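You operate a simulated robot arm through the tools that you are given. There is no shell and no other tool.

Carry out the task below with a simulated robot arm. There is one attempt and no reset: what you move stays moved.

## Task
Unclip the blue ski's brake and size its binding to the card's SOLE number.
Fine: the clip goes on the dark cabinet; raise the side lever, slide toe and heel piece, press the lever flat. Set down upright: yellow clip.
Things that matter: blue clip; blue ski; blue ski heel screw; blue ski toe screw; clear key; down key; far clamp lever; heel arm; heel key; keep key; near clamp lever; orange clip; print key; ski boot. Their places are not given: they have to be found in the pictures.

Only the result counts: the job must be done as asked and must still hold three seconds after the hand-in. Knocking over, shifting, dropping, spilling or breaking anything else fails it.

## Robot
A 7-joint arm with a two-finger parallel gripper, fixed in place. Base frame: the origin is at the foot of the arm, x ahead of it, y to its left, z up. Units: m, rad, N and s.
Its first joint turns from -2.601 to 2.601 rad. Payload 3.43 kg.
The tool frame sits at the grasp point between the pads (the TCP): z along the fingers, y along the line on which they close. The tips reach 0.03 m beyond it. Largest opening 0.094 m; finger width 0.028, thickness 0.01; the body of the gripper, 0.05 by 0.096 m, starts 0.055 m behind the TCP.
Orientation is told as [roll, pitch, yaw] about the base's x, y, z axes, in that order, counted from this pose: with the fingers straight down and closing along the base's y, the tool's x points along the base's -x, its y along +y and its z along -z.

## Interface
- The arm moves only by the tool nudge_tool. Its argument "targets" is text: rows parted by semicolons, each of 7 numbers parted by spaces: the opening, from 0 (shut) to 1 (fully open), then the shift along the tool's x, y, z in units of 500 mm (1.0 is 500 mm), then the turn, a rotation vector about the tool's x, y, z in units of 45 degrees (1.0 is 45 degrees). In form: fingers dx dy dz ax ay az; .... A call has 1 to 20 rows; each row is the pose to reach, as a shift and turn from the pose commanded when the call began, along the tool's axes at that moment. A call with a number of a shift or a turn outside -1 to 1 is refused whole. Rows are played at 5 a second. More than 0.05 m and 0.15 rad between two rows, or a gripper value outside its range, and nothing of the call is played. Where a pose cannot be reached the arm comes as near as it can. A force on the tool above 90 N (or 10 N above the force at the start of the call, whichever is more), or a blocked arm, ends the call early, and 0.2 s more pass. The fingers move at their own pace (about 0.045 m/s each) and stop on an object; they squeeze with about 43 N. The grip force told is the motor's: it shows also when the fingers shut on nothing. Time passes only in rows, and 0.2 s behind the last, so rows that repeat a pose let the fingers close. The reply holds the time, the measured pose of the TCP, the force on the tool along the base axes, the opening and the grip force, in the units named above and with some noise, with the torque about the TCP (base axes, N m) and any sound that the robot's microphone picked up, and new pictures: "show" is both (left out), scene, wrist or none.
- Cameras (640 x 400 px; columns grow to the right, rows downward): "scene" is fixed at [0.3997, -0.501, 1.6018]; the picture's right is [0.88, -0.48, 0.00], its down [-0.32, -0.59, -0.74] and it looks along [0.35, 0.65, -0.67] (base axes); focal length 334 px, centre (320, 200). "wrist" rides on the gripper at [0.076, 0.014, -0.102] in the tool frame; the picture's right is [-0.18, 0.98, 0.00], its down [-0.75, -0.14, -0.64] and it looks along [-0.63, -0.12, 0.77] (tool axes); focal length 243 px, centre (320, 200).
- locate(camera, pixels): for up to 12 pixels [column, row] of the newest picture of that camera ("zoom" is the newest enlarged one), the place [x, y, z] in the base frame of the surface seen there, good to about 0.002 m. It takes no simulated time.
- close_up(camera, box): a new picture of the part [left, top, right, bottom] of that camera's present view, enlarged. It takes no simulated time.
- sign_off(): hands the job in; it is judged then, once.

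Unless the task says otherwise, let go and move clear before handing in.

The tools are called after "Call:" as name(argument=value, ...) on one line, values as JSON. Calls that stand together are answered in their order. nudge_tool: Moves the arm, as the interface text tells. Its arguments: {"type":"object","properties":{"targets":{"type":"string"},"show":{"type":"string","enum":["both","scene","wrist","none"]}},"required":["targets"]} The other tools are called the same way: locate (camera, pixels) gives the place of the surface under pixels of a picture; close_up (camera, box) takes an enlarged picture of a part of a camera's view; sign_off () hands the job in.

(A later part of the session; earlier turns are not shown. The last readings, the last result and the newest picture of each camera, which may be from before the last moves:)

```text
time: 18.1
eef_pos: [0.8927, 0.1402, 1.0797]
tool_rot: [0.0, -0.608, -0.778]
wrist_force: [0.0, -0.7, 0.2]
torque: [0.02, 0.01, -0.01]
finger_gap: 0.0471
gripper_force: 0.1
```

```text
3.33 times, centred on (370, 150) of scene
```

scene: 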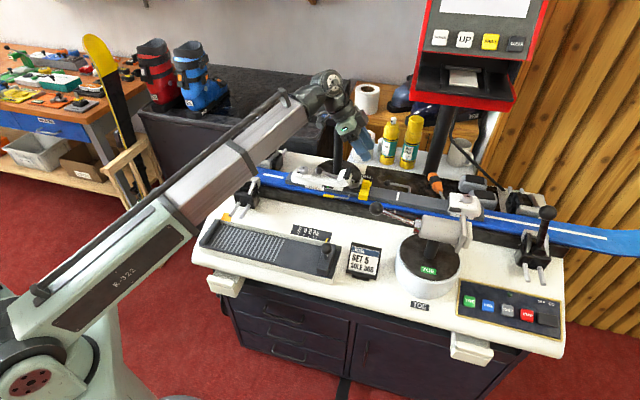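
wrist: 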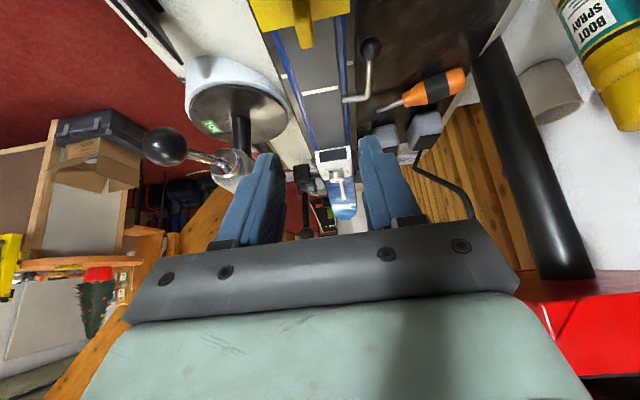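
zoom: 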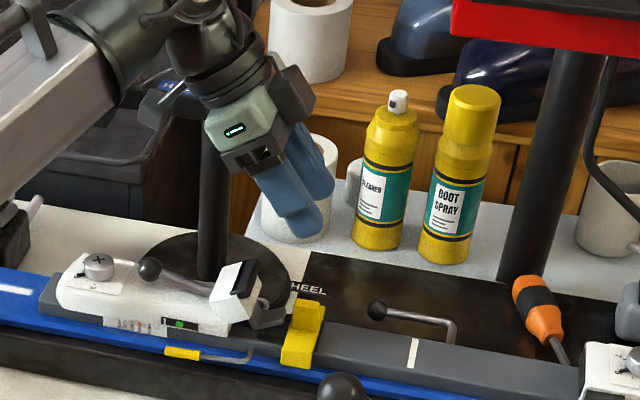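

Tab is n-thickness ≈12 mm, centred almost exactly under the tool, with its end face at s≈0.542. I'll descend to just above grasp height and check.

Call:
nudge_tool(targets="0.5 0.03 0 0.043 0 0 0; 0.5 0.06 0 0.086 0 0 0; 0.5 0.085 0 0.122 0 0 0; 0.5 0.106 0 0.152 0 0 0; 0.5 0.106 0 0.152 0 0 0")

Call:
close_up(camera="scene", box=[325, 145, 405, 205])

Call:
close_up(camera="wrist", box=[220, 80, 420, 260])

```text
time: 19.3
eef_pos: [0.8929, 0.1411, 0.987]
tool_rot: [0.003, -0.608, -0.779]
wrist_force: [-0.5, -0.1, 0.1]
torque: [-0.01, 0.01, -0.01]
finger_gap: 0.0469
gripper_force: 0.0
```

scene: 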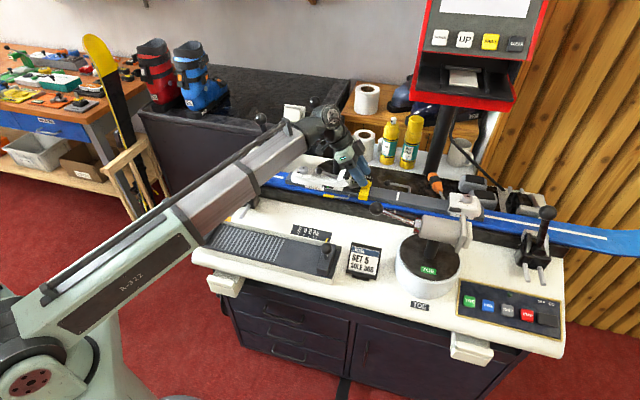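
wrist: 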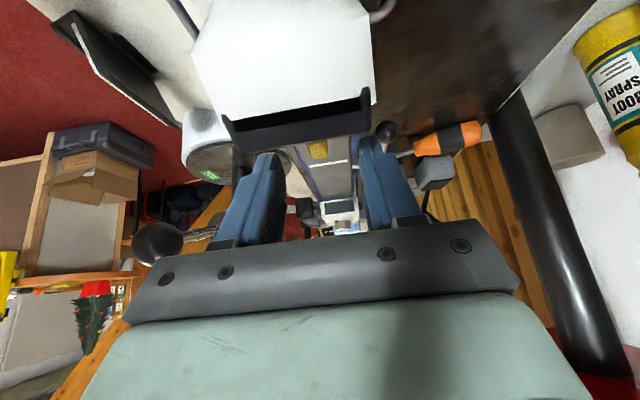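

```text
6.67 times, centred on (365, 175) of scene
```

zoom: 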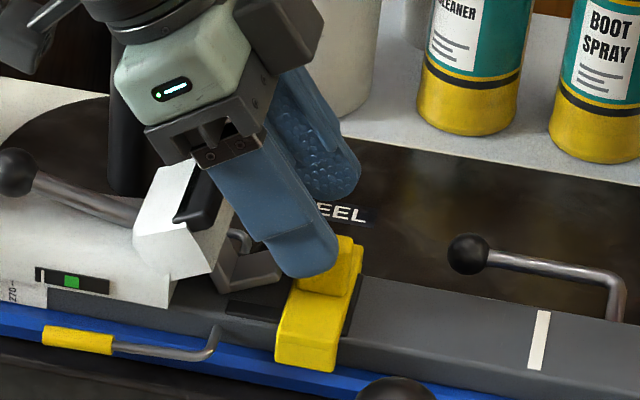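

```text
2.22 times, centred on (320, 170) of wrist
```

zoom: 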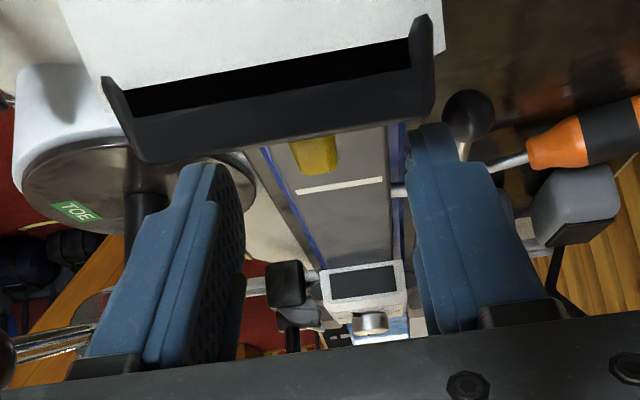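

The fingers straddle the tab with the near finger just in front of it. I lower the last 20 mm and close.

Call:
nudge_tool(targets="0.5 0.011 -0.002 0.016 0 0 0; 0.5 0.0228 -0.003 0.0328 0 0 0; 0.5 0.0228 -0.003 0.0328 0 0 0; 0.2 0.0228 -0.003 0.0328 0 0 0; 0 0.0228 -0.003 0.0328 0 0 0; 0 0.0228 -0.003 0.0328 0 0 0; 0 0.0228 -0.003 0.0328 0 0 0; 0 0.0228 -0.003 0.0328 0 0 0")

Call:
close_up(camera="scene", box=[325, 145, 405, 205])

```text
time: 21.1
eef_pos: [0.893, 0.1396, 0.9661]
tool_rot: [0.0, -0.605, -0.777]
wrist_force: [1.9, 0.9, -5.2]
torque: [0.04, 0.04, -0.31]
finger_gap: 0.0107
gripper_force: 42.8
```

scene: 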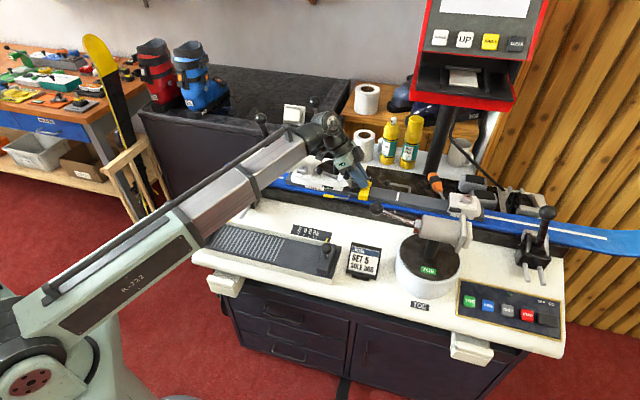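
wrist: 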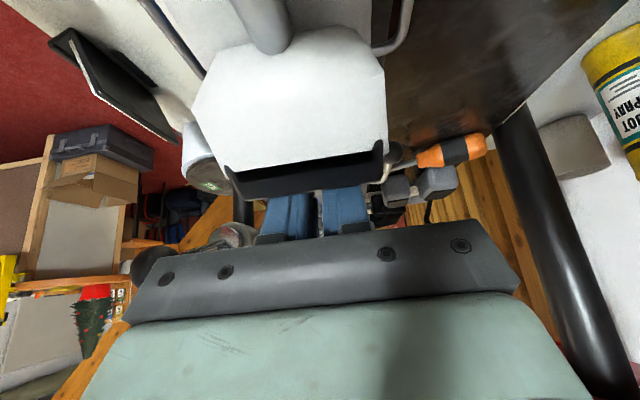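

```text
6.67 times, centred on (365, 175) of scene
```

zoom: 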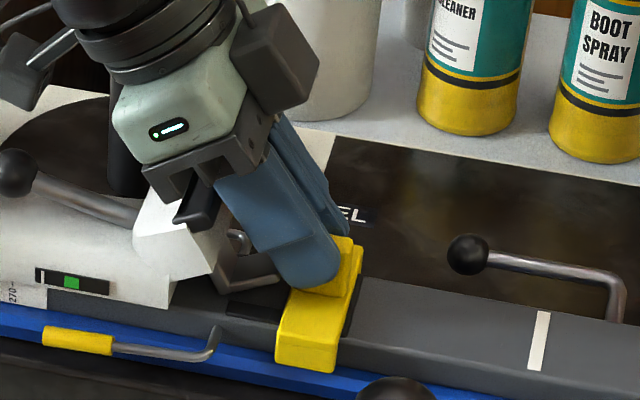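

The grip holds at 10.7 mm gap and 43 N. I'll lift straight up in small steps.

Call:
nudge_tool(targets="0 -0.0114 0 -0.0164 0 0 0; 0 -0.0228 0 -0.0328 0 0 0; 0 -0.0343 0 -0.0493 0 0 0; 0 -0.057 0 -0.082 0 0 0; 0 -0.08 0 -0.115 0 0 0; 0 -0.1142 0 -0.1642 0 0 0; 0 -0.1142 0 -0.1642 0 0 0")

Call:
close_up(camera="scene", box=[305, 100, 425, 210])

```text
time: 22.7
eef_pos: [0.8932, 0.1386, 1.0681]
tool_rot: [0.001, -0.608, -0.776]
wrist_force: [-1.1, 0.4, -0.6]
torque: [-0.01, -0.01, -0.03]
finger_gap: 0.0109
gripper_force: 43.0
```

scene: 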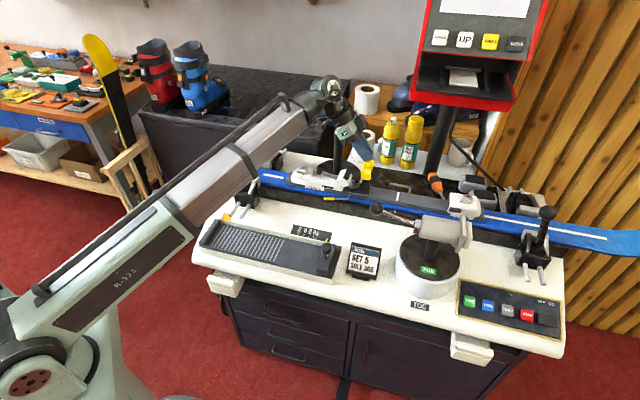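
wrist: 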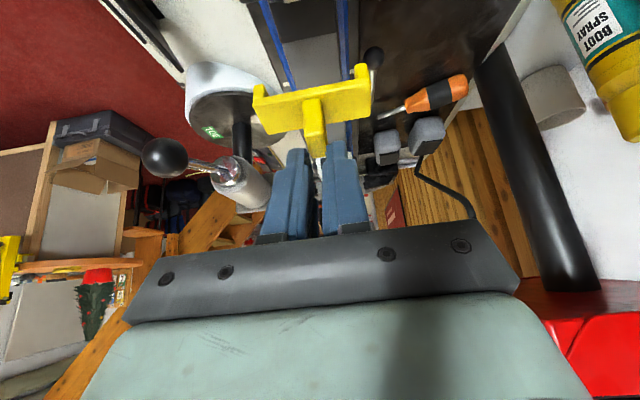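

```text
3.64 times, centred on (365, 155) of scene
```

zoom: 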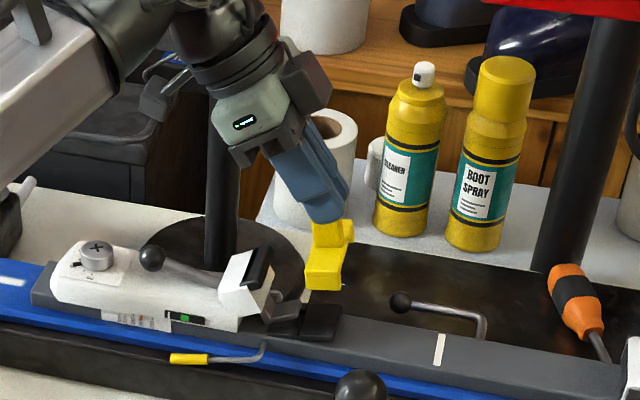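

The clip is off and held; the brake pedal popped up behind it. Checking the clip's attitude in the grip.

Call:
close_up(camera="wrist", box=[230, 40, 400, 180])

Call:
locate(camera="wrist", pixels=[[258, 92], [262, 120], [355, 85], [300, 105], [362, 68], [368, 100], [315, 110], [315, 140], [290, 120], [340, 110], [257, 85], [325, 130]])

Call:
close_up(camera="scene", box=[345, 145, 393, 185])

```text
2.86 times, centred on (315, 110) of wrist
```

zoom: 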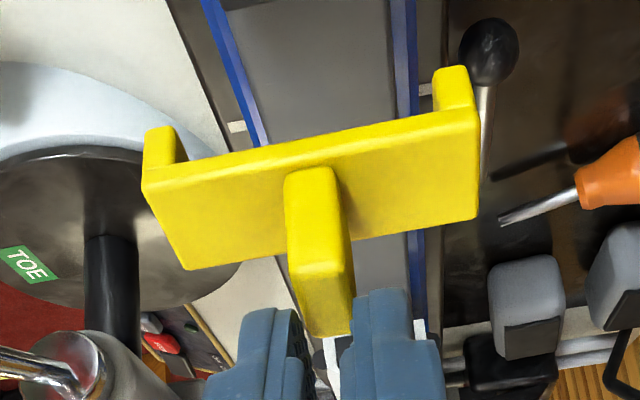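

```text
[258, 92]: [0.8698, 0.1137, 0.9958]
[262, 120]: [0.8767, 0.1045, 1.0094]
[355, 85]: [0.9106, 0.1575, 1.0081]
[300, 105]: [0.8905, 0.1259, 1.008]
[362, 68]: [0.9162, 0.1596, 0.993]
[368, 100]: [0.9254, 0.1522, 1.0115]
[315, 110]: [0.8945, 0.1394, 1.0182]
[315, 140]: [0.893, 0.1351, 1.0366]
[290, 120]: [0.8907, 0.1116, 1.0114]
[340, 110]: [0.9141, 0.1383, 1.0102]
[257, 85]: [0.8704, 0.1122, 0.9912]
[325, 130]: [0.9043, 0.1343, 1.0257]
```

```text
10.00 times, centred on (369, 165) of scene
```

zoom: 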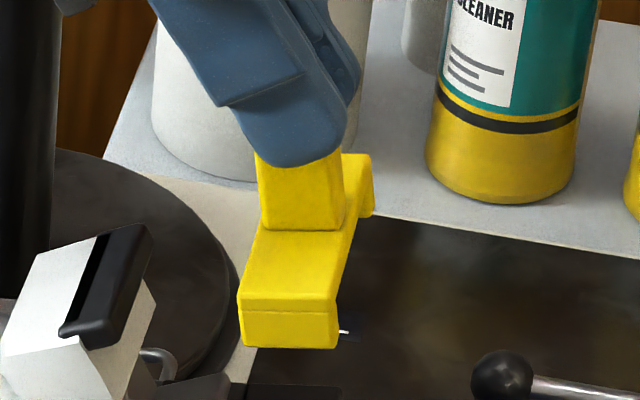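

The saddle top now reads z≈1.010 with the TCP at 1.068, so the clip slipped about 20 mm during the pull and is held only by the top of its tab. It looks upright and steady; I'll raise slowly and watch it.

Call:
nudge_tool(targets="0 -0.015 0 -0.022 0 0 0; 0 -0.03 0 -0.044 0 0 0; 0 -0.045 0 -0.066 0 0 0; 0 -0.06 0 -0.088 0 0 0; 0 -0.075 0 -0.11 0 0 0; 0 -0.09 0 -0.132 0 0 0; 0 -0.105 0 -0.154 0 0 0; 0 -0.12 0 -0.176 0 0 0; 0 -0.12 0 -0.176 0 0 0")

Call:
close_up(camera="wrist", box=[230, 40, 400, 180])

Call:
locate(camera="wrist", pixels=[[258, 92], [262, 120], [355, 85], [300, 105], [362, 68], [368, 100], [315, 110], [315, 140], [290, 120], [340, 110], [318, 148], [325, 130]])

```text
time: 24.7
eef_pos: [0.8914, 0.1399, 1.1741]
tool_rot: [0.0, -0.606, -0.776]
wrist_force: [0.3, 0.0, -1.6]
torque: [-0.05, 0.01, 0.01]
finger_gap: 0.0105
gripper_force: 43.4
```

scene: 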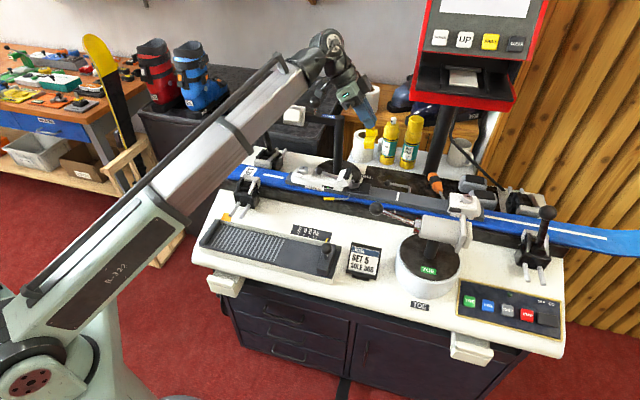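
wrist: 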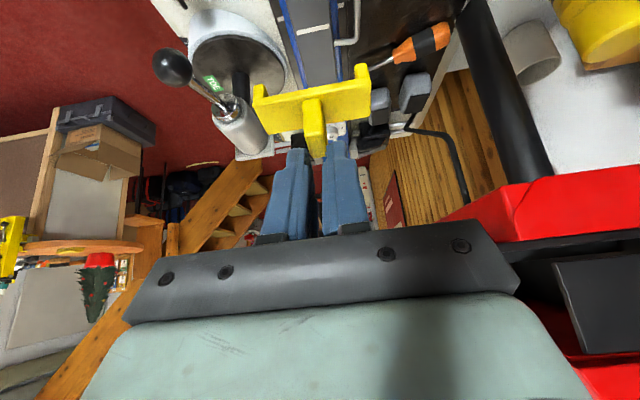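

```text
2.86 times, centred on (315, 110) of wrist
```

zoom: 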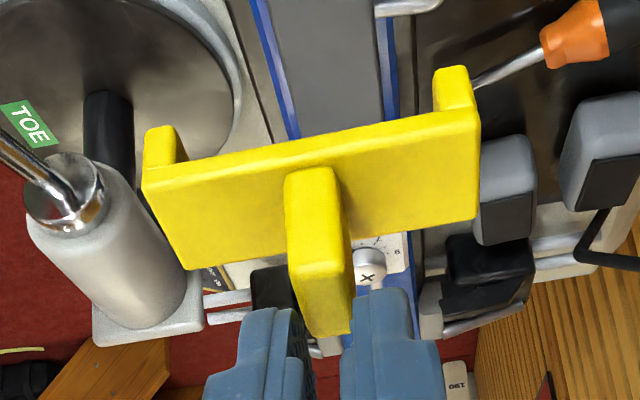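

```text
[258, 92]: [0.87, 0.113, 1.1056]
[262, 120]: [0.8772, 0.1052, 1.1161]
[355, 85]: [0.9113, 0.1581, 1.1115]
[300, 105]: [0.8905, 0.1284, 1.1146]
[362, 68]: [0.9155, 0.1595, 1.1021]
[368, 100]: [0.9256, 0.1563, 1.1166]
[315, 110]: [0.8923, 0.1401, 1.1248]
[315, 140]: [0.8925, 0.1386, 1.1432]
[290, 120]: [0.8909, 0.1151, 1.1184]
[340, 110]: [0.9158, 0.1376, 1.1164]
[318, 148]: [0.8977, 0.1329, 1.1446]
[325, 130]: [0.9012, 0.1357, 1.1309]
```

The clip sits unchanged in the grip (same position in the wrist view). I'll yaw +45° slowly while moving back along the ski and slightly toward the robot.

Call:
nudge_tool(targets="0 0.022 -0.0075 -0.0212 -0.071 0 -0.103; 0 0.0436 -0.015 -0.0424 -0.1425 0 -0.205; 0 0.0654 -0.0225 -0.0636 -0.214 0 -0.308; 0 0.0873 -0.03 -0.0848 -0.285 0 -0.411; 0 0.109 -0.0375 -0.106 -0.356 0 -0.513; 0 0.131 -0.045 -0.127 -0.4275 0 -0.616; 0 0.153 -0.0525 -0.148 -0.499 0 -0.718; 0 0.1745 -0.06 -0.1696 -0.57 0 -0.821; 0 0.1745 -0.06 -0.1696 -0.57 0 -0.821")

```text
time: 26.7
eef_pos: [0.7838, 0.2032, 1.1921]
tool_rot: [0.0, -0.606, 0.011]
wrist_force: [-0.4, 0.5, 0.7]
torque: [-0.01, 0.02, -0.01]
finger_gap: 0.0108
gripper_force: 42.8
```

scene: 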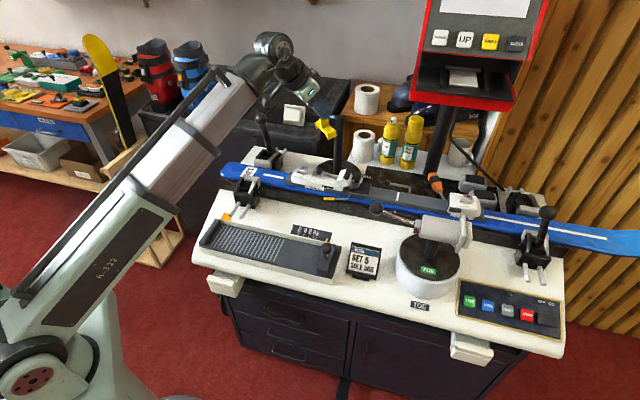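
wrist: 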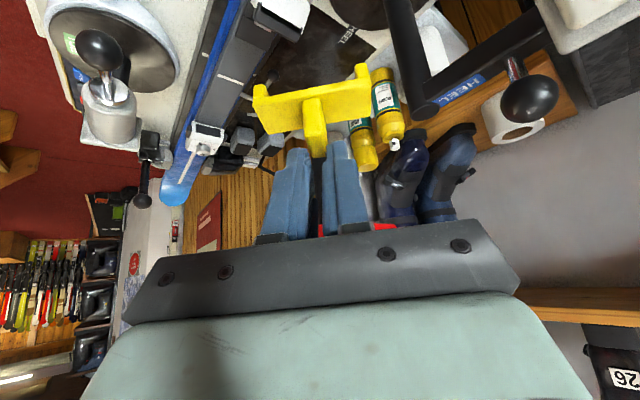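

The clip is still steady. Next the remaining yaw plus the slide toward the ski tip, passing inside the far clamp ball.

Call:
nudge_tool(targets="0 0.0324 0.0427 -0.0255 -0.0468 0 -0.0675; 0 0.0648 0.0854 -0.051 -0.0936 0 -0.135; 0 0.0973 0.128 -0.0765 -0.1403 0 -0.2025; 0 0.1297 0.1707 -0.102 -0.1871 0 -0.27; 0 0.1621 0.2134 -0.1275 -0.2339 0 -0.3375; 0 0.1945 0.2561 -0.153 -0.2807 0 -0.405; 0 0.2269 0.2988 -0.1785 -0.3274 0 -0.4725; 0 0.2593 0.3415 -0.204 -0.3742 0 -0.54; 0 0.2918 0.3842 -0.2295 -0.421 0 -0.6075; 0 0.3242 0.4268 -0.255 -0.4678 0 -0.675; 0 0.3566 0.4695 -0.2805 -0.5145 0 -0.7425; 0 0.389 0.5122 -0.306 -0.5613 0 -0.81; 0 0.389 0.5122 -0.306 -0.5613 0 -0.81")

```text
time: 29.5
eef_pos: [0.5365, 0.4576, 1.209]
tool_rot: [0.002, -0.607, 0.784]
wrist_force: [0.3, -0.8, -0.9]
torque: [-0.03, 0.03, 0.01]
finger_gap: 0.0106
gripper_force: 42.8
```

scene: 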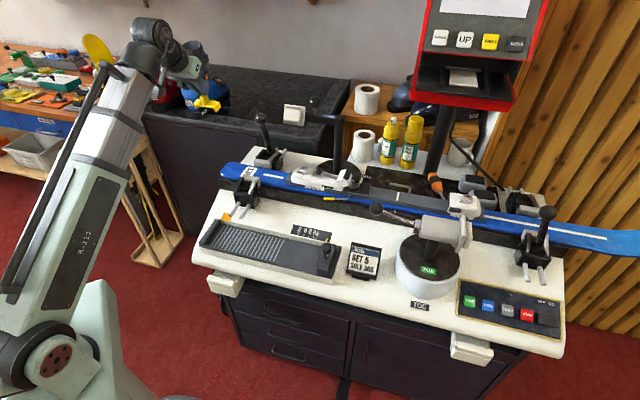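
wrist: 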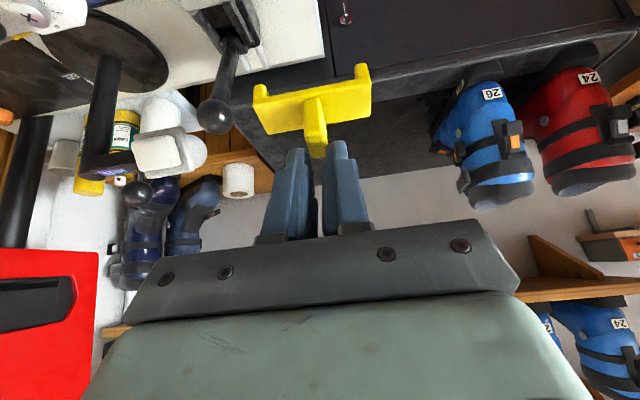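

The clip is now ahead of the cabinet's front with nothing beneath the path. I extend outward over the cabinet in small steps.

Call:
nudge_tool(targets="0 -0.0508 0 0.0353 0 0 0; 0 -0.1017 0 0.0707 0 0 0; 0 -0.1525 0 0.106 0 0 0; 0 -0.2034 0 0.1413 0 0 0; 0 -0.2542 0 0.1766 0 0 0; 0 -0.305 0 0.212 0 0 0; 0 -0.356 0 0.2473 0 0 0; 0 -0.4067 0 0.2826 0 0 0; 0 -0.4576 0 0.318 0 0 0; 0 -0.5084 0 0.3533 0 0 0; 0 -0.5592 0 0.3886 0 0 0; 0 -0.61 0 0.4239 0 0 0; 0 -0.61 0 0.4239 0 0 0")

Call:
locate(camera="wrist", pixels=[[258, 92], [362, 68], [300, 105], [340, 110], [318, 148], [320, 20], [250, 30], [400, 40], [200, 60], [440, 60], [300, 50], [360, 40]])

```text
time: 32.3
eef_pos: [0.7992, 0.7183, 1.2078]
tool_rot: [-0.001, -0.608, 0.783]
wrist_force: [-0.9, 0.3, -0.3]
torque: [0.02, -0.04, -0.02]
finger_gap: 0.0106
gripper_force: 42.9
```

scene: 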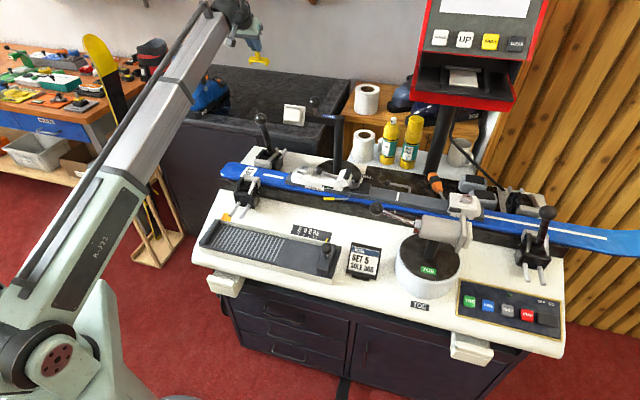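
wrist: 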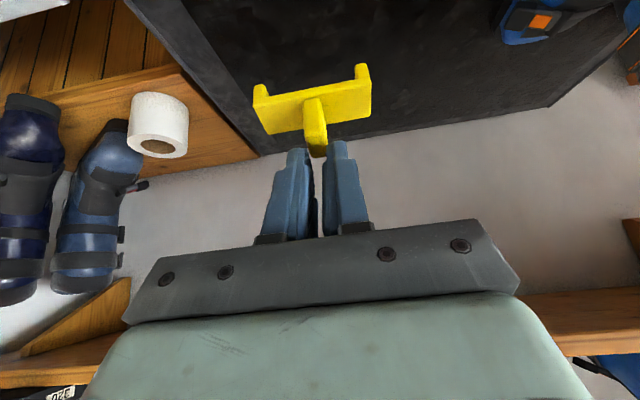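

```text
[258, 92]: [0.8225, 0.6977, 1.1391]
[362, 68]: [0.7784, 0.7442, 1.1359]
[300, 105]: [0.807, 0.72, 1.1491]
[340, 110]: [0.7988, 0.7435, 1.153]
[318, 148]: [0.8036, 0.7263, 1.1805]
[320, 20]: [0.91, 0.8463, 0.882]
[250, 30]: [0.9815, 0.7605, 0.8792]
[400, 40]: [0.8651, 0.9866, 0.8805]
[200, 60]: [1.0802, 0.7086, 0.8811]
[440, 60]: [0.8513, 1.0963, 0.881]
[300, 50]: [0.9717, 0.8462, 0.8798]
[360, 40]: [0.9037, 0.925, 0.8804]
```

The clip is over the cabinet at about (0.80,0.73), clear of the boot. I descend to about 18 mm above touchdown.

Call:
nudge_tool(targets="0 0.0321 0 0.0462 0 0 0; 0 0.0643 0 0.0924 0 0 0; 0 0.0964 0 0.1385 0 0 0; 0 0.1285 0 0.1847 0 0 0; 0 0.1606 0 0.2309 0 0 0; 0 0.1928 0 0.277 0 0 0; 0 0.2249 0 0.3232 0 0 0; 0 0.257 0 0.3694 0 0 0; 0 0.257 0 0.3694 0 0 0")

Call:
close_up(camera="scene", box=[220, 60, 320, 140])

Call:
close_up(camera="wrist", box=[200, 0, 440, 180])

```text
time: 34.3
eef_pos: [0.7985, 0.7192, 0.9826]
tool_rot: [-0.004, -0.606, 0.783]
wrist_force: [0.6, -0.3, -0.8]
torque: [0.0, 0.01, 0.01]
finger_gap: 0.0107
gripper_force: 42.9
```

scene: 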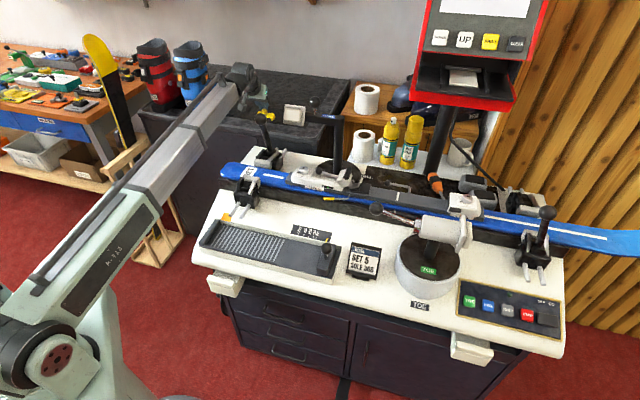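
wrist: 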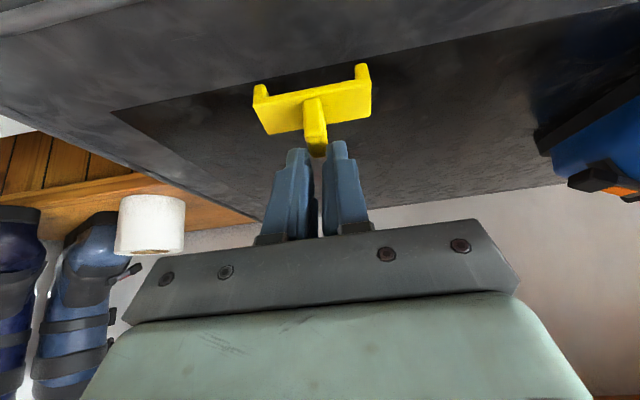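

```text
5.00 times, centred on (270, 100) of scene
```

zoom: 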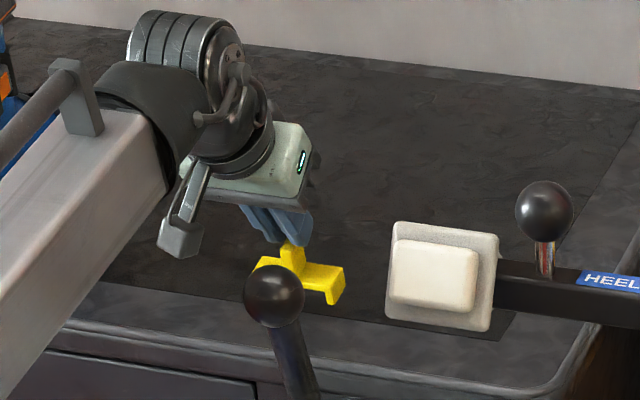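

```text
2.22 times, centred on (320, 90) of wrist
```

zoom: 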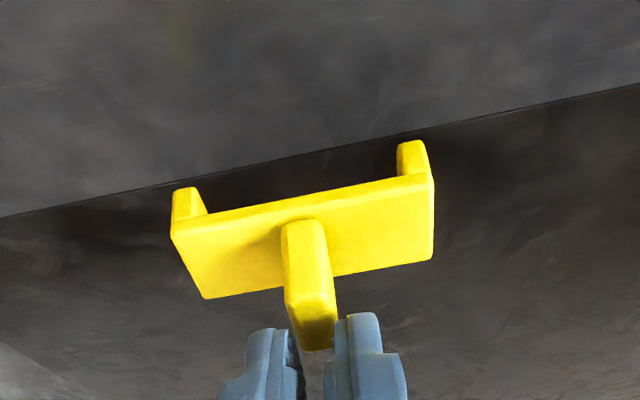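

I'll check the surface height on both sides of the faint line under the clip before touching down.

Call:
locate(camera="wrist", pixels=[[311, 60], [311, 76], [250, 70], [250, 95], [390, 40], [390, 70], [256, 90], [362, 70], [258, 100], [300, 110], [350, 90], [240, 110]])

```text
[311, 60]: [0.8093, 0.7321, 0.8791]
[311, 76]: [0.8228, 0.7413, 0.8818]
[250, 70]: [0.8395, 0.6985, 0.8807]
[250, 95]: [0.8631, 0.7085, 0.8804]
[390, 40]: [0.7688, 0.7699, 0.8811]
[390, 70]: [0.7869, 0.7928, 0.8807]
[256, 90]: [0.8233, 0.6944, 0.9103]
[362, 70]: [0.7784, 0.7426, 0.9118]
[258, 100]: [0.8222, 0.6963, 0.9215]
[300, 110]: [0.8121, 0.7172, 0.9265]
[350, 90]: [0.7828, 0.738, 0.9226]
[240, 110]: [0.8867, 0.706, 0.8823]
```

Surface is 0.881 on both sides; legs are about 17 mm above it. I lower 14 mm then check force.

Call:
nudge_tool(targets="0 0.008 0 0.0115 0 0 0; 0 0.016 0 0.023 0 0 0; 0 0.016 0 0.023 0 0 0", show="none")

Call:
nudge_tool(targets="0 0.0023 0 0.0033 0 0 0; 0 0.0023 0 0.0033 0 0 0", show="wrist")

```text
time: 35.1
eef_pos: [0.7991, 0.7193, 0.9684]
tool_rot: [-0.001, -0.608, 0.784]
wrist_force: [-0.6, -0.4, -0.3]
torque: [-0.05, 0.05, -0.04]
finger_gap: 0.0105
gripper_force: 43.2
```

```text
time: 35.7
eef_pos: [0.7983, 0.7185, 0.9663]
tool_rot: [-0.002, -0.607, 0.783]
wrist_force: [1.0, -0.7, -0.9]
torque: [-0.01, -0.02, 0.01]
finger_gap: 0.0105
gripper_force: 42.9
```

wrist: 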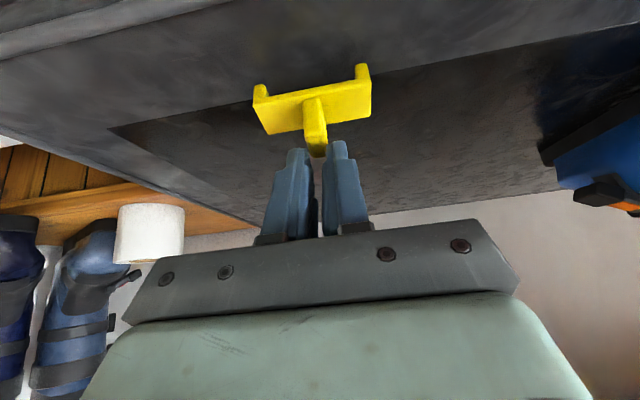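

No contact force yet at z=0.966. I step down 2 mm at a time.

Call:
nudge_tool(targets="0 0.0023 0 0.0033 0 0 0; 0 0.0023 0 0.0033 0 0 0", show="none")

Call:
nudge_tool(targets="0 0.0023 0 0.0033 0 0 0; 0 0.0023 0 0.0033 0 0 0", show="none")

```text
time: 36.3
eef_pos: [0.7979, 0.7176, 0.9646]
tool_rot: [-0.002, -0.607, 0.783]
wrist_force: [0.5, -1.4, -1.0]
torque: [-0.01, 0.02, -0.04]
finger_gap: 0.0106
gripper_force: 43.0
```

```text
time: 36.9
eef_pos: [0.7994, 0.7185, 0.9627]
tool_rot: [-0.003, -0.607, 0.782]
wrist_force: [-0.1, -0.3, -0.4]
torque: [0.02, -0.05, 0.01]
finger_gap: 0.0104
gripper_force: 43.0
```

Call:
close_up(camera="wrist", box=[230, 40, 400, 170])

Call:
close_up(camera="scene", box=[240, 90, 310, 130])

Call:
locate(camera="wrist", pixels=[[256, 90], [362, 70], [300, 110], [350, 90], [280, 120], [258, 86], [361, 66], [345, 110]])

```text
3.08 times, centred on (315, 105) of wrist
```

zoom: 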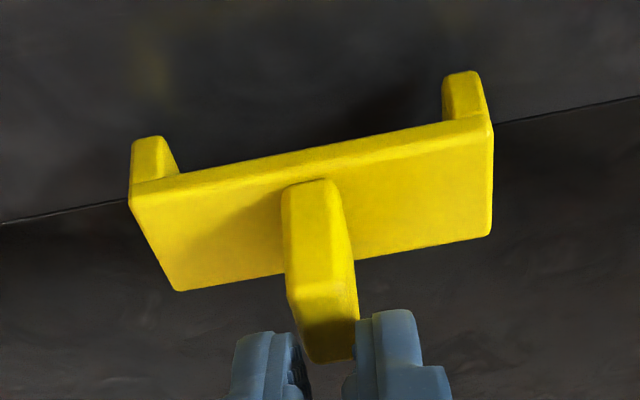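

```text
9.14 times, centred on (275, 110) of scene
```

zoom: 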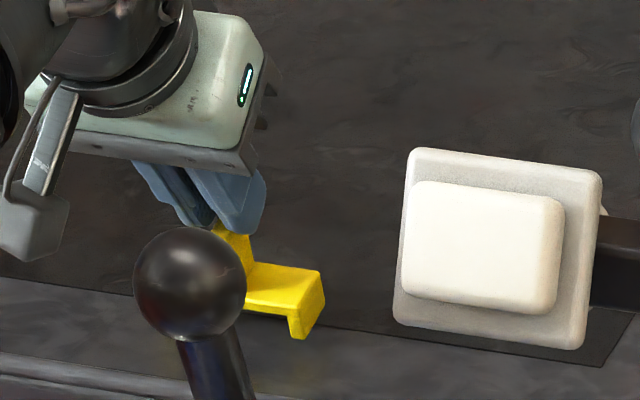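

```text
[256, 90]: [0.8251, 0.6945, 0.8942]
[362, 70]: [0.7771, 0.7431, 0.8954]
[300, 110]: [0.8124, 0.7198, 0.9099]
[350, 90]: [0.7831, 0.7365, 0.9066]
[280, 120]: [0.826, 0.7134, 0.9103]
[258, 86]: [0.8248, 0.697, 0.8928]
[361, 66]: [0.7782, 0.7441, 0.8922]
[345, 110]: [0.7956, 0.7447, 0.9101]
```

Legs are about 1–3 mm above the surface. Continuing in 1.5 mm steps until the force rises.

Call:
nudge_tool(targets="0 0.0017 0 0.0025 0 0 0; 0 0.0017 0 0.0025 0 0 0", show="none")

Call:
nudge_tool(targets="0 0.0017 0 0.0025 0 0 0; 0 0.0017 0 0.0025 0 0 0", show="none")

```text
time: 37.5
eef_pos: [0.8001, 0.7175, 0.962]
tool_rot: [0.0, -0.607, 0.784]
wrist_force: [-0.2, 0.4, -0.6]
torque: [0.02, -0.03, -0.01]
finger_gap: 0.0106
gripper_force: 43.4
```

```text
time: 38.1
eef_pos: [0.8003, 0.7178, 0.9593]
tool_rot: [0.001, -0.608, 0.783]
wrist_force: [0.0, -1.3, -0.4]
torque: [0.02, 0.01, 0.02]
finger_gap: 0.0107
gripper_force: 43.0
```

Call:
nudge_tool(targets="0 0.0017 0 0.0025 0 0 0; 0 0.0017 0 0.0025 0 0 0", show="none")

Call:
nudge_tool(targets="0 0.0017 0 0.0025 0 0 0; 0 0.0017 0 0.0025 0 0 0", show="wrist")

Call:
locate(camera="wrist", pixels=[[256, 90], [362, 70], [300, 110], [350, 90], [280, 120], [258, 86], [361, 66], [345, 110]])

```text
time: 38.7
eef_pos: [0.7988, 0.7181, 0.9588]
tool_rot: [-0.002, -0.608, 0.784]
wrist_force: [0.8, 0.4, 1.5]
torque: [0.02, 0.0, -0.02]
finger_gap: 0.0104
gripper_force: 42.9
```

```text
time: 39.3
eef_pos: [0.7986, 0.7192, 0.9585]
tool_rot: [-0.001, -0.609, 0.784]
wrist_force: [-2.3, -1.5, 12.8]
torque: [-0.06, 0.07, -0.02]
finger_gap: 0.0108
gripper_force: 42.7
```

wrist: 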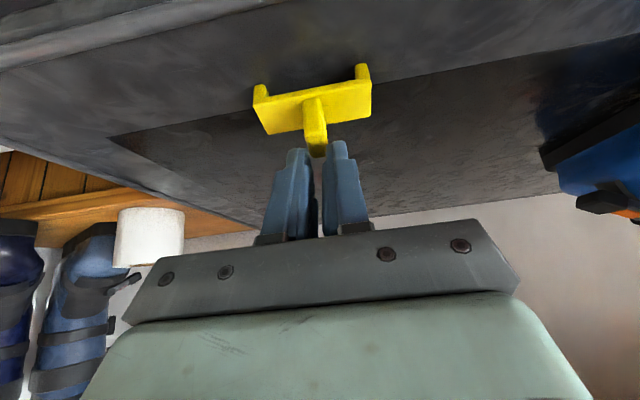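

```text
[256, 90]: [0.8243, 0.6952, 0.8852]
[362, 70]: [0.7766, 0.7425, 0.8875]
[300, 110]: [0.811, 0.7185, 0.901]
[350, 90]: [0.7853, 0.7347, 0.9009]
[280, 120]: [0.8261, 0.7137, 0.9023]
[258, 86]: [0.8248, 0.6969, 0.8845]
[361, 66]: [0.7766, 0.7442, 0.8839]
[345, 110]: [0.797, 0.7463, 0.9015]
```

Contact: 12.8 N upward, saddle top at z≈0.901, legs on the cabinet. I ease off slightly and open the fingers.

Call:
nudge_tool(targets="0 -0.0009 0 -0.0013 0 0 0; 0.15 -0.0009 0 -0.0013 0 0 0; 0.25 -0.0009 0 -0.0013 0 0 0; 0.35 -0.0009 0 -0.0013 0 0 0; 0.45 -0.0009 0 -0.0013 0 0 0; 0.45 -0.0009 0 -0.0013 0 0 0")

Call:
close_up(camera="wrist", box=[230, 40, 400, 170])

```text
time: 40.7
eef_pos: [0.7991, 0.7176, 0.958]
tool_rot: [-0.002, -0.608, 0.784]
wrist_force: [0.0, 0.0, 0.2]
torque: [-0.01, 0.0, 0.0]
finger_gap: 0.0418
gripper_force: 0.1
```

scene: 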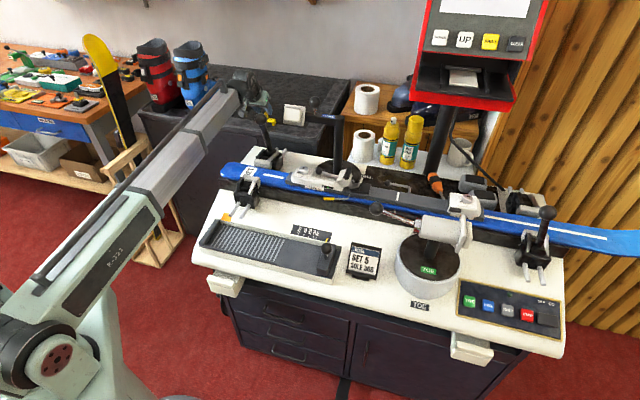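
wrist: 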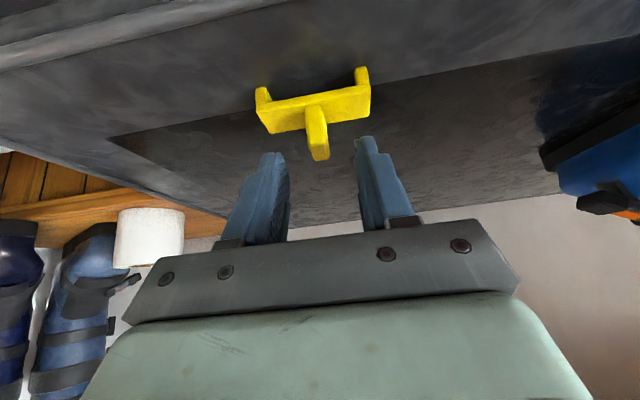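

```text
3.08 times, centred on (315, 105) of wrist
```

zoom: 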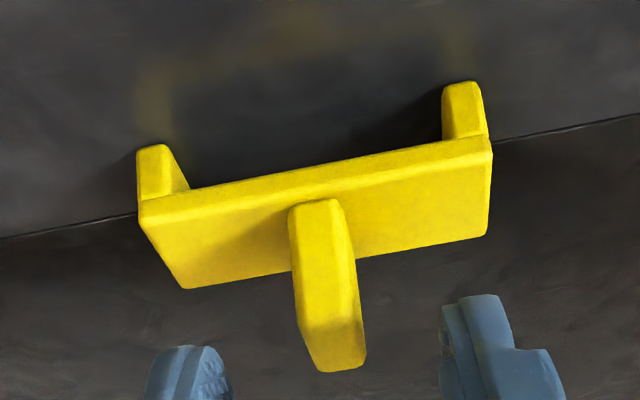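

The clip stands upright on both legs with the fingers free of it. I back off along the tool axis, rise, retract and return along the ski.

Call:
nudge_tool(targets="0.45 0 0 -0.06 0 0 0; 0.45 0 0 -0.12 0 0 0; 0.45 0 0 -0.18 0 0 0; 0.45 0 0 -0.24 0 0 0; 0.45 -0.041 0 -0.3 0 0 0; 0.45 -0.083 0 -0.359 0 0 0; 0.45 -0.124 0 -0.419 0 0 0; 0.45 -0.1656 0 -0.478 0 0 0; 0.45 -0.089 0 -0.531 0 0 0; 0.45 -0.0124 0 -0.585 0 0 0; 0.45 0.0642 0 -0.638 0 0 0; 0.45 0.141 0 -0.691 0 0 0; 0.45 0.2174 0 -0.745 0 0 0; 0.45 0.294 0 -0.798 0 0 0; 0.45 0.294 -0.083 -0.798 0 0 0; 0.45 0.294 -0.167 -0.798 0 0 0; 0.45 0.294 -0.25 -0.798 0 0 0; 0.45 0.294 -0.333 -0.798 0 0 0; 0.45 0.294 -0.417 -0.798 0 0 0; 0.45 0.294 -0.5 -0.798 0 0 0")

Call:
close_up(camera="scene", box=[230, 80, 310, 140])

```text
time: 44.9
eef_pos: [0.7308, 0.2947, 1.2034]
tool_rot: [-0.002, -0.606, 0.783]
wrist_force: [0.0, -0.3, 0.5]
torque: [0.02, 0.0, 0.02]
finger_gap: 0.0423
gripper_force: 0.1
```

scene: 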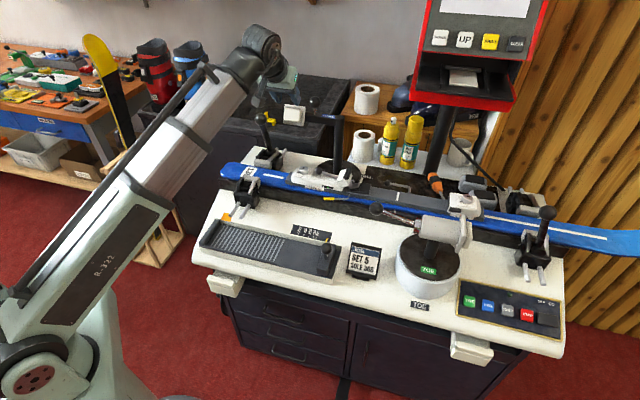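
wrist: 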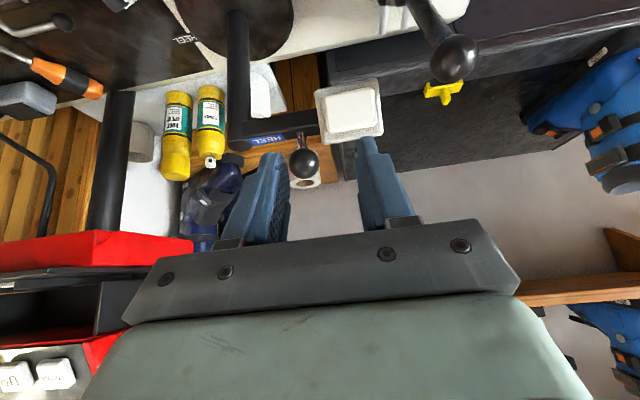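

```text
6.67 times, centred on (270, 110) of scene
```

zoom: 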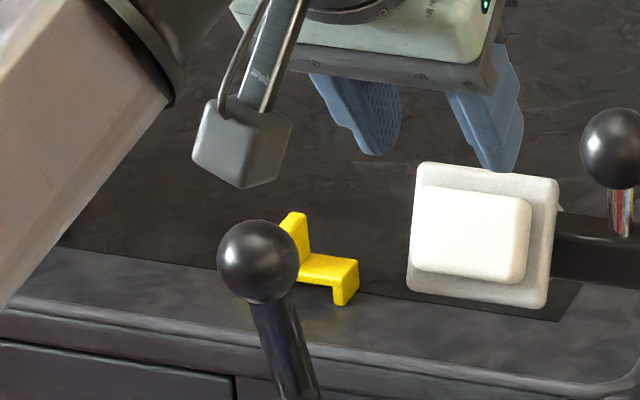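

The clip is standing by itself on the cabinet. Now I swing the tool back over the ski, yawing toward the ski direction, to work on the side lever.

Call:
nudge_tool(targets="0.3 0.006 -0.033 0.008 0.096 0 0.136; 0.2 0.012 -0.067 0.016 0.191 0 0.273; 0.1 0.017 -0.1 0.025 0.287 0 0.409; 0 0.023 -0.133 0.033 0.383 0 0.546; 0 0.029 -0.167 0.041 0.478 0 0.682; 0 0.035 -0.2 0.049 0.572 0 0.82; 0 0.035 -0.2 0.049 0.572 0 0.82", show="none")

```text
time: 46.5
eef_pos: [0.7991, 0.224, 1.1715]
tool_rot: [-0.002, -0.61, -0.001]
wrist_force: [0.6, 0.0, -0.2]
torque: [0.01, 0.03, 0.01]
finger_gap: 0.0
gripper_force: 32.6
```

Continuing the yaw to align with the ski, to a viewing pose above the lever area.

Call:
nudge_tool(targets="0 -0.011 -0.011 0.037 0.0944 0 0.135; 0 -0.022 -0.022 0.074 0.189 0 0.27; 0 -0.033 -0.034 0.11 0.283 0 0.405; 0 -0.044 -0.045 0.147 0.378 0 0.54; 0 -0.055 -0.056 0.184 0.472 0 0.676; 0 -0.066 -0.067 0.221 0.5666 0 0.8107; 0 -0.066 -0.067 0.221 0.5666 0 0.8107")

Call:
close_up(camera="wrist", box=[220, 0, 460, 150])

Call:
close_up(camera="scene", box=[365, 165, 429, 205])

```text
time: 48.1
eef_pos: [0.8892, 0.191, 1.099]
tool_rot: [-0.005, -0.611, -0.78]
wrist_force: [0.4, 0.5, -0.1]
torque: [-0.02, 0.01, 0.01]
finger_gap: 0.0
gripper_force: 32.7
```

scene: 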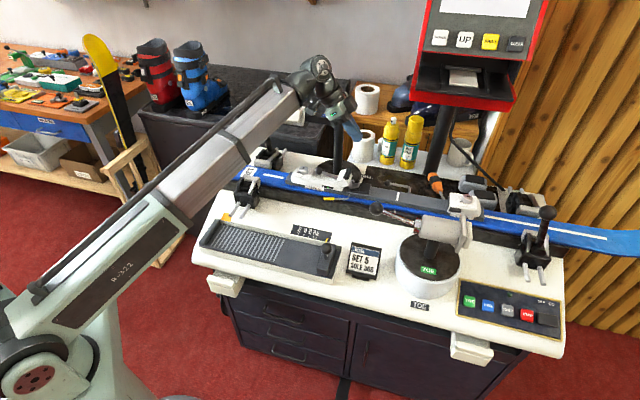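
wrist: 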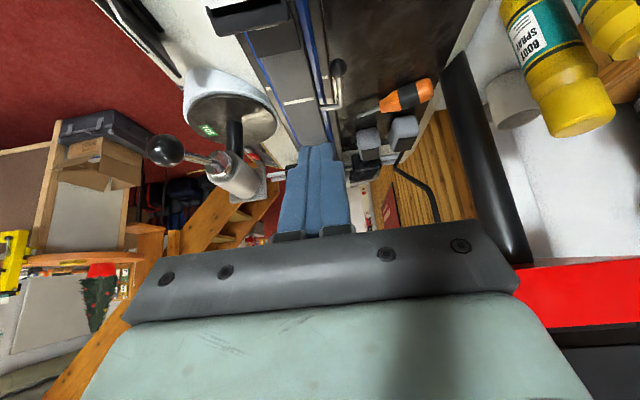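

```text
2.67 times, centred on (340, 75) of wrist
```

zoom: 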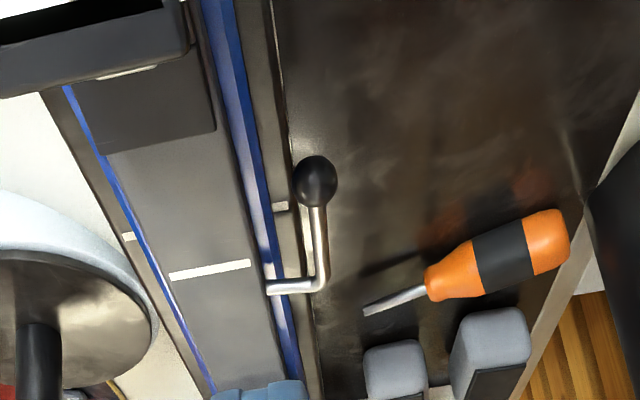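

```text
10.00 times, centred on (397, 185) of scene
```

zoom: 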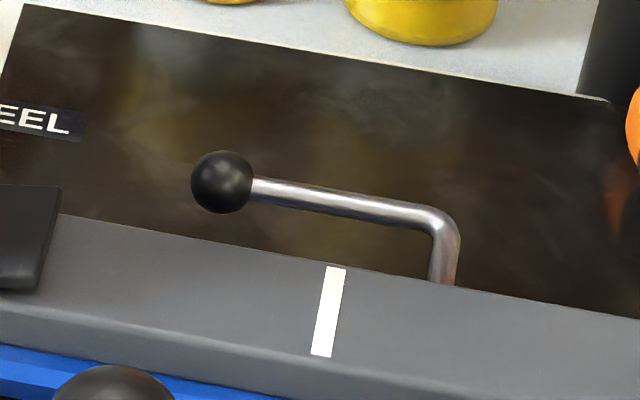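

I'll locate the lever ball, rod, and the rail/ski edges beside it.

Call:
locate(camera="wrist", pixels=[[338.5, 67.5], [340, 86], [339.2, 104], [325, 107.5], [309, 67.5], [315, 67.5], [322, 67.5], [326.5, 67.5], [328.5, 55], [313, 90], [324, 90], [300, 75]])

Call:
locate(camera="scene", pixels=[[387, 183], [387, 181], [384.7, 183.5], [386.5, 185.8], [389.5, 183.5], [398, 185], [408, 188.5], [409, 192], [365, 190], [370, 192], [368, 186], [362, 187]])

```text
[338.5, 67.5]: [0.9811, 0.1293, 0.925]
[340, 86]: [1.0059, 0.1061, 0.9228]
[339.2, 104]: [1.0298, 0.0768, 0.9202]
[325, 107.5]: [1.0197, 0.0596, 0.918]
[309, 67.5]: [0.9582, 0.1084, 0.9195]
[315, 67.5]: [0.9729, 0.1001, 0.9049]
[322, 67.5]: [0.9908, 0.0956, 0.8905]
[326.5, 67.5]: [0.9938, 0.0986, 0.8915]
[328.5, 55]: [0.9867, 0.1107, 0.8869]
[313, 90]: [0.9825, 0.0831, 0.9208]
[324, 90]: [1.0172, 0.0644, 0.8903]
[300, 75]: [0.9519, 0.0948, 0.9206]
```

```text
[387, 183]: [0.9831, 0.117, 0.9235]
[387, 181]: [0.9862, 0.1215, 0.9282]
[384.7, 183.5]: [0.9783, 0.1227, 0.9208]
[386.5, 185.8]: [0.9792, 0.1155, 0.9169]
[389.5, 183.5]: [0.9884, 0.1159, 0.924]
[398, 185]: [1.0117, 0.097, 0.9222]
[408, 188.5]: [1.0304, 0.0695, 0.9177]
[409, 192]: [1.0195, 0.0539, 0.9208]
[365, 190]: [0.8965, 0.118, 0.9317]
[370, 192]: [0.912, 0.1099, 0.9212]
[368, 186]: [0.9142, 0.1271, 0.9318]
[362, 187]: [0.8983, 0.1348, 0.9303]
```

Ball centre is near (0.988,0.124,0.919), radius ≈10 mm, with ~14 mm free between it and the ski edge, so I can grip it across. I move to a pre-grasp above it with a 25 mm opening.

Call:
nudge_tool(targets="0.27 -0.016 0.011 0.072 0 0 0; 0.27 -0.032 0.022 0.144 0 0 0; 0.27 -0.049 0.033 0.215 0 0 0; 0.27 -0.0648 0.0442 0.2871 0 0 0; 0.27 -0.0648 0.0442 0.2871 0 0 0")

Call:
close_up(camera="wrist", box=[240, 60, 400, 190])

Call:
close_up(camera="scene", box=[355, 135, 435, 205])

```text
time: 49.3
eef_pos: [0.9812, 0.1285, 0.9995]
tool_rot: [-0.002, -0.61, -0.778]
wrist_force: [0.2, 0.0, -0.5]
torque: [-0.01, 0.01, -0.01]
finger_gap: 0.0255
gripper_force: 0.0
```

scene: 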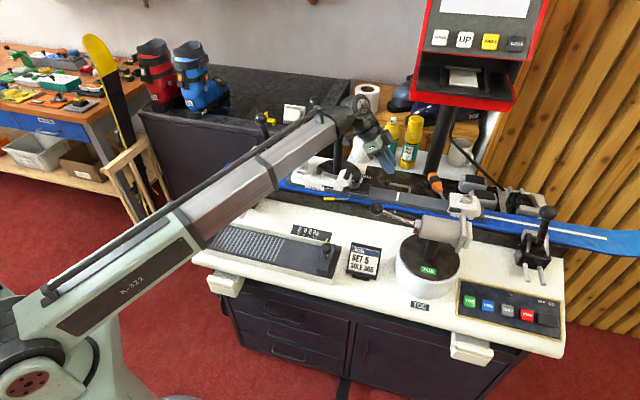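
wrist: 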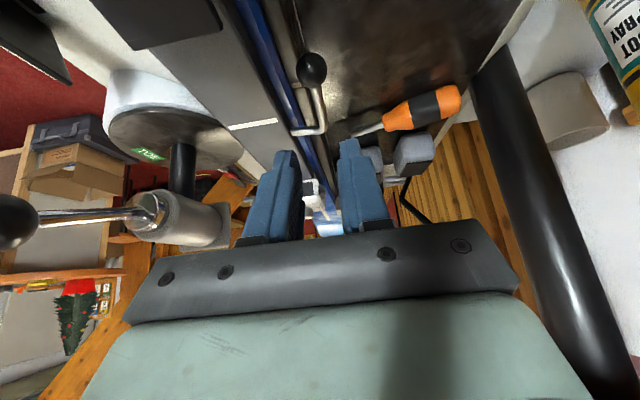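

```text
3.08 times, centred on (320, 125) of wrist
```

zoom: 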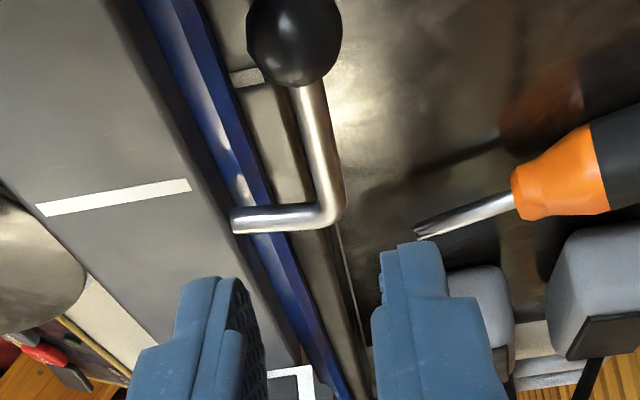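

```text
5.71 times, centred on (395, 170) of scene
```

zoom: 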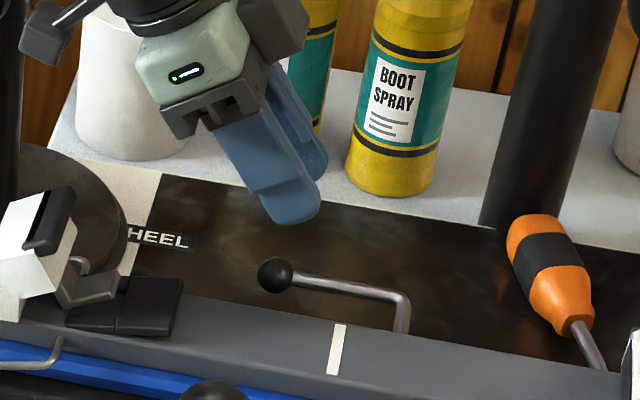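

I'll refine the ball and rod positions from this closer view.

Call:
locate(camera="wrist", pixels=[[311, 70], [311, 58], [300, 70], [322, 70], [311, 82], [317, 105], [318, 120], [322, 130], [300, 131], [320, 100], [285, 100], [302, 100]])

```text
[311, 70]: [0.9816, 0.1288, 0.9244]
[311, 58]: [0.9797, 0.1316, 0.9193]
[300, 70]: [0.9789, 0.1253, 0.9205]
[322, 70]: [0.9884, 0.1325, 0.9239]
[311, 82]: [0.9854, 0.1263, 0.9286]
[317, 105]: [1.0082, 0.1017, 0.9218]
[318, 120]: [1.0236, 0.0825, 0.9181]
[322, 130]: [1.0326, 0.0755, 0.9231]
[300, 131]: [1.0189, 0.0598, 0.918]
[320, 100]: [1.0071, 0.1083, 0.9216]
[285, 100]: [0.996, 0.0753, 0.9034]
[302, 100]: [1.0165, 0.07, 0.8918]
```

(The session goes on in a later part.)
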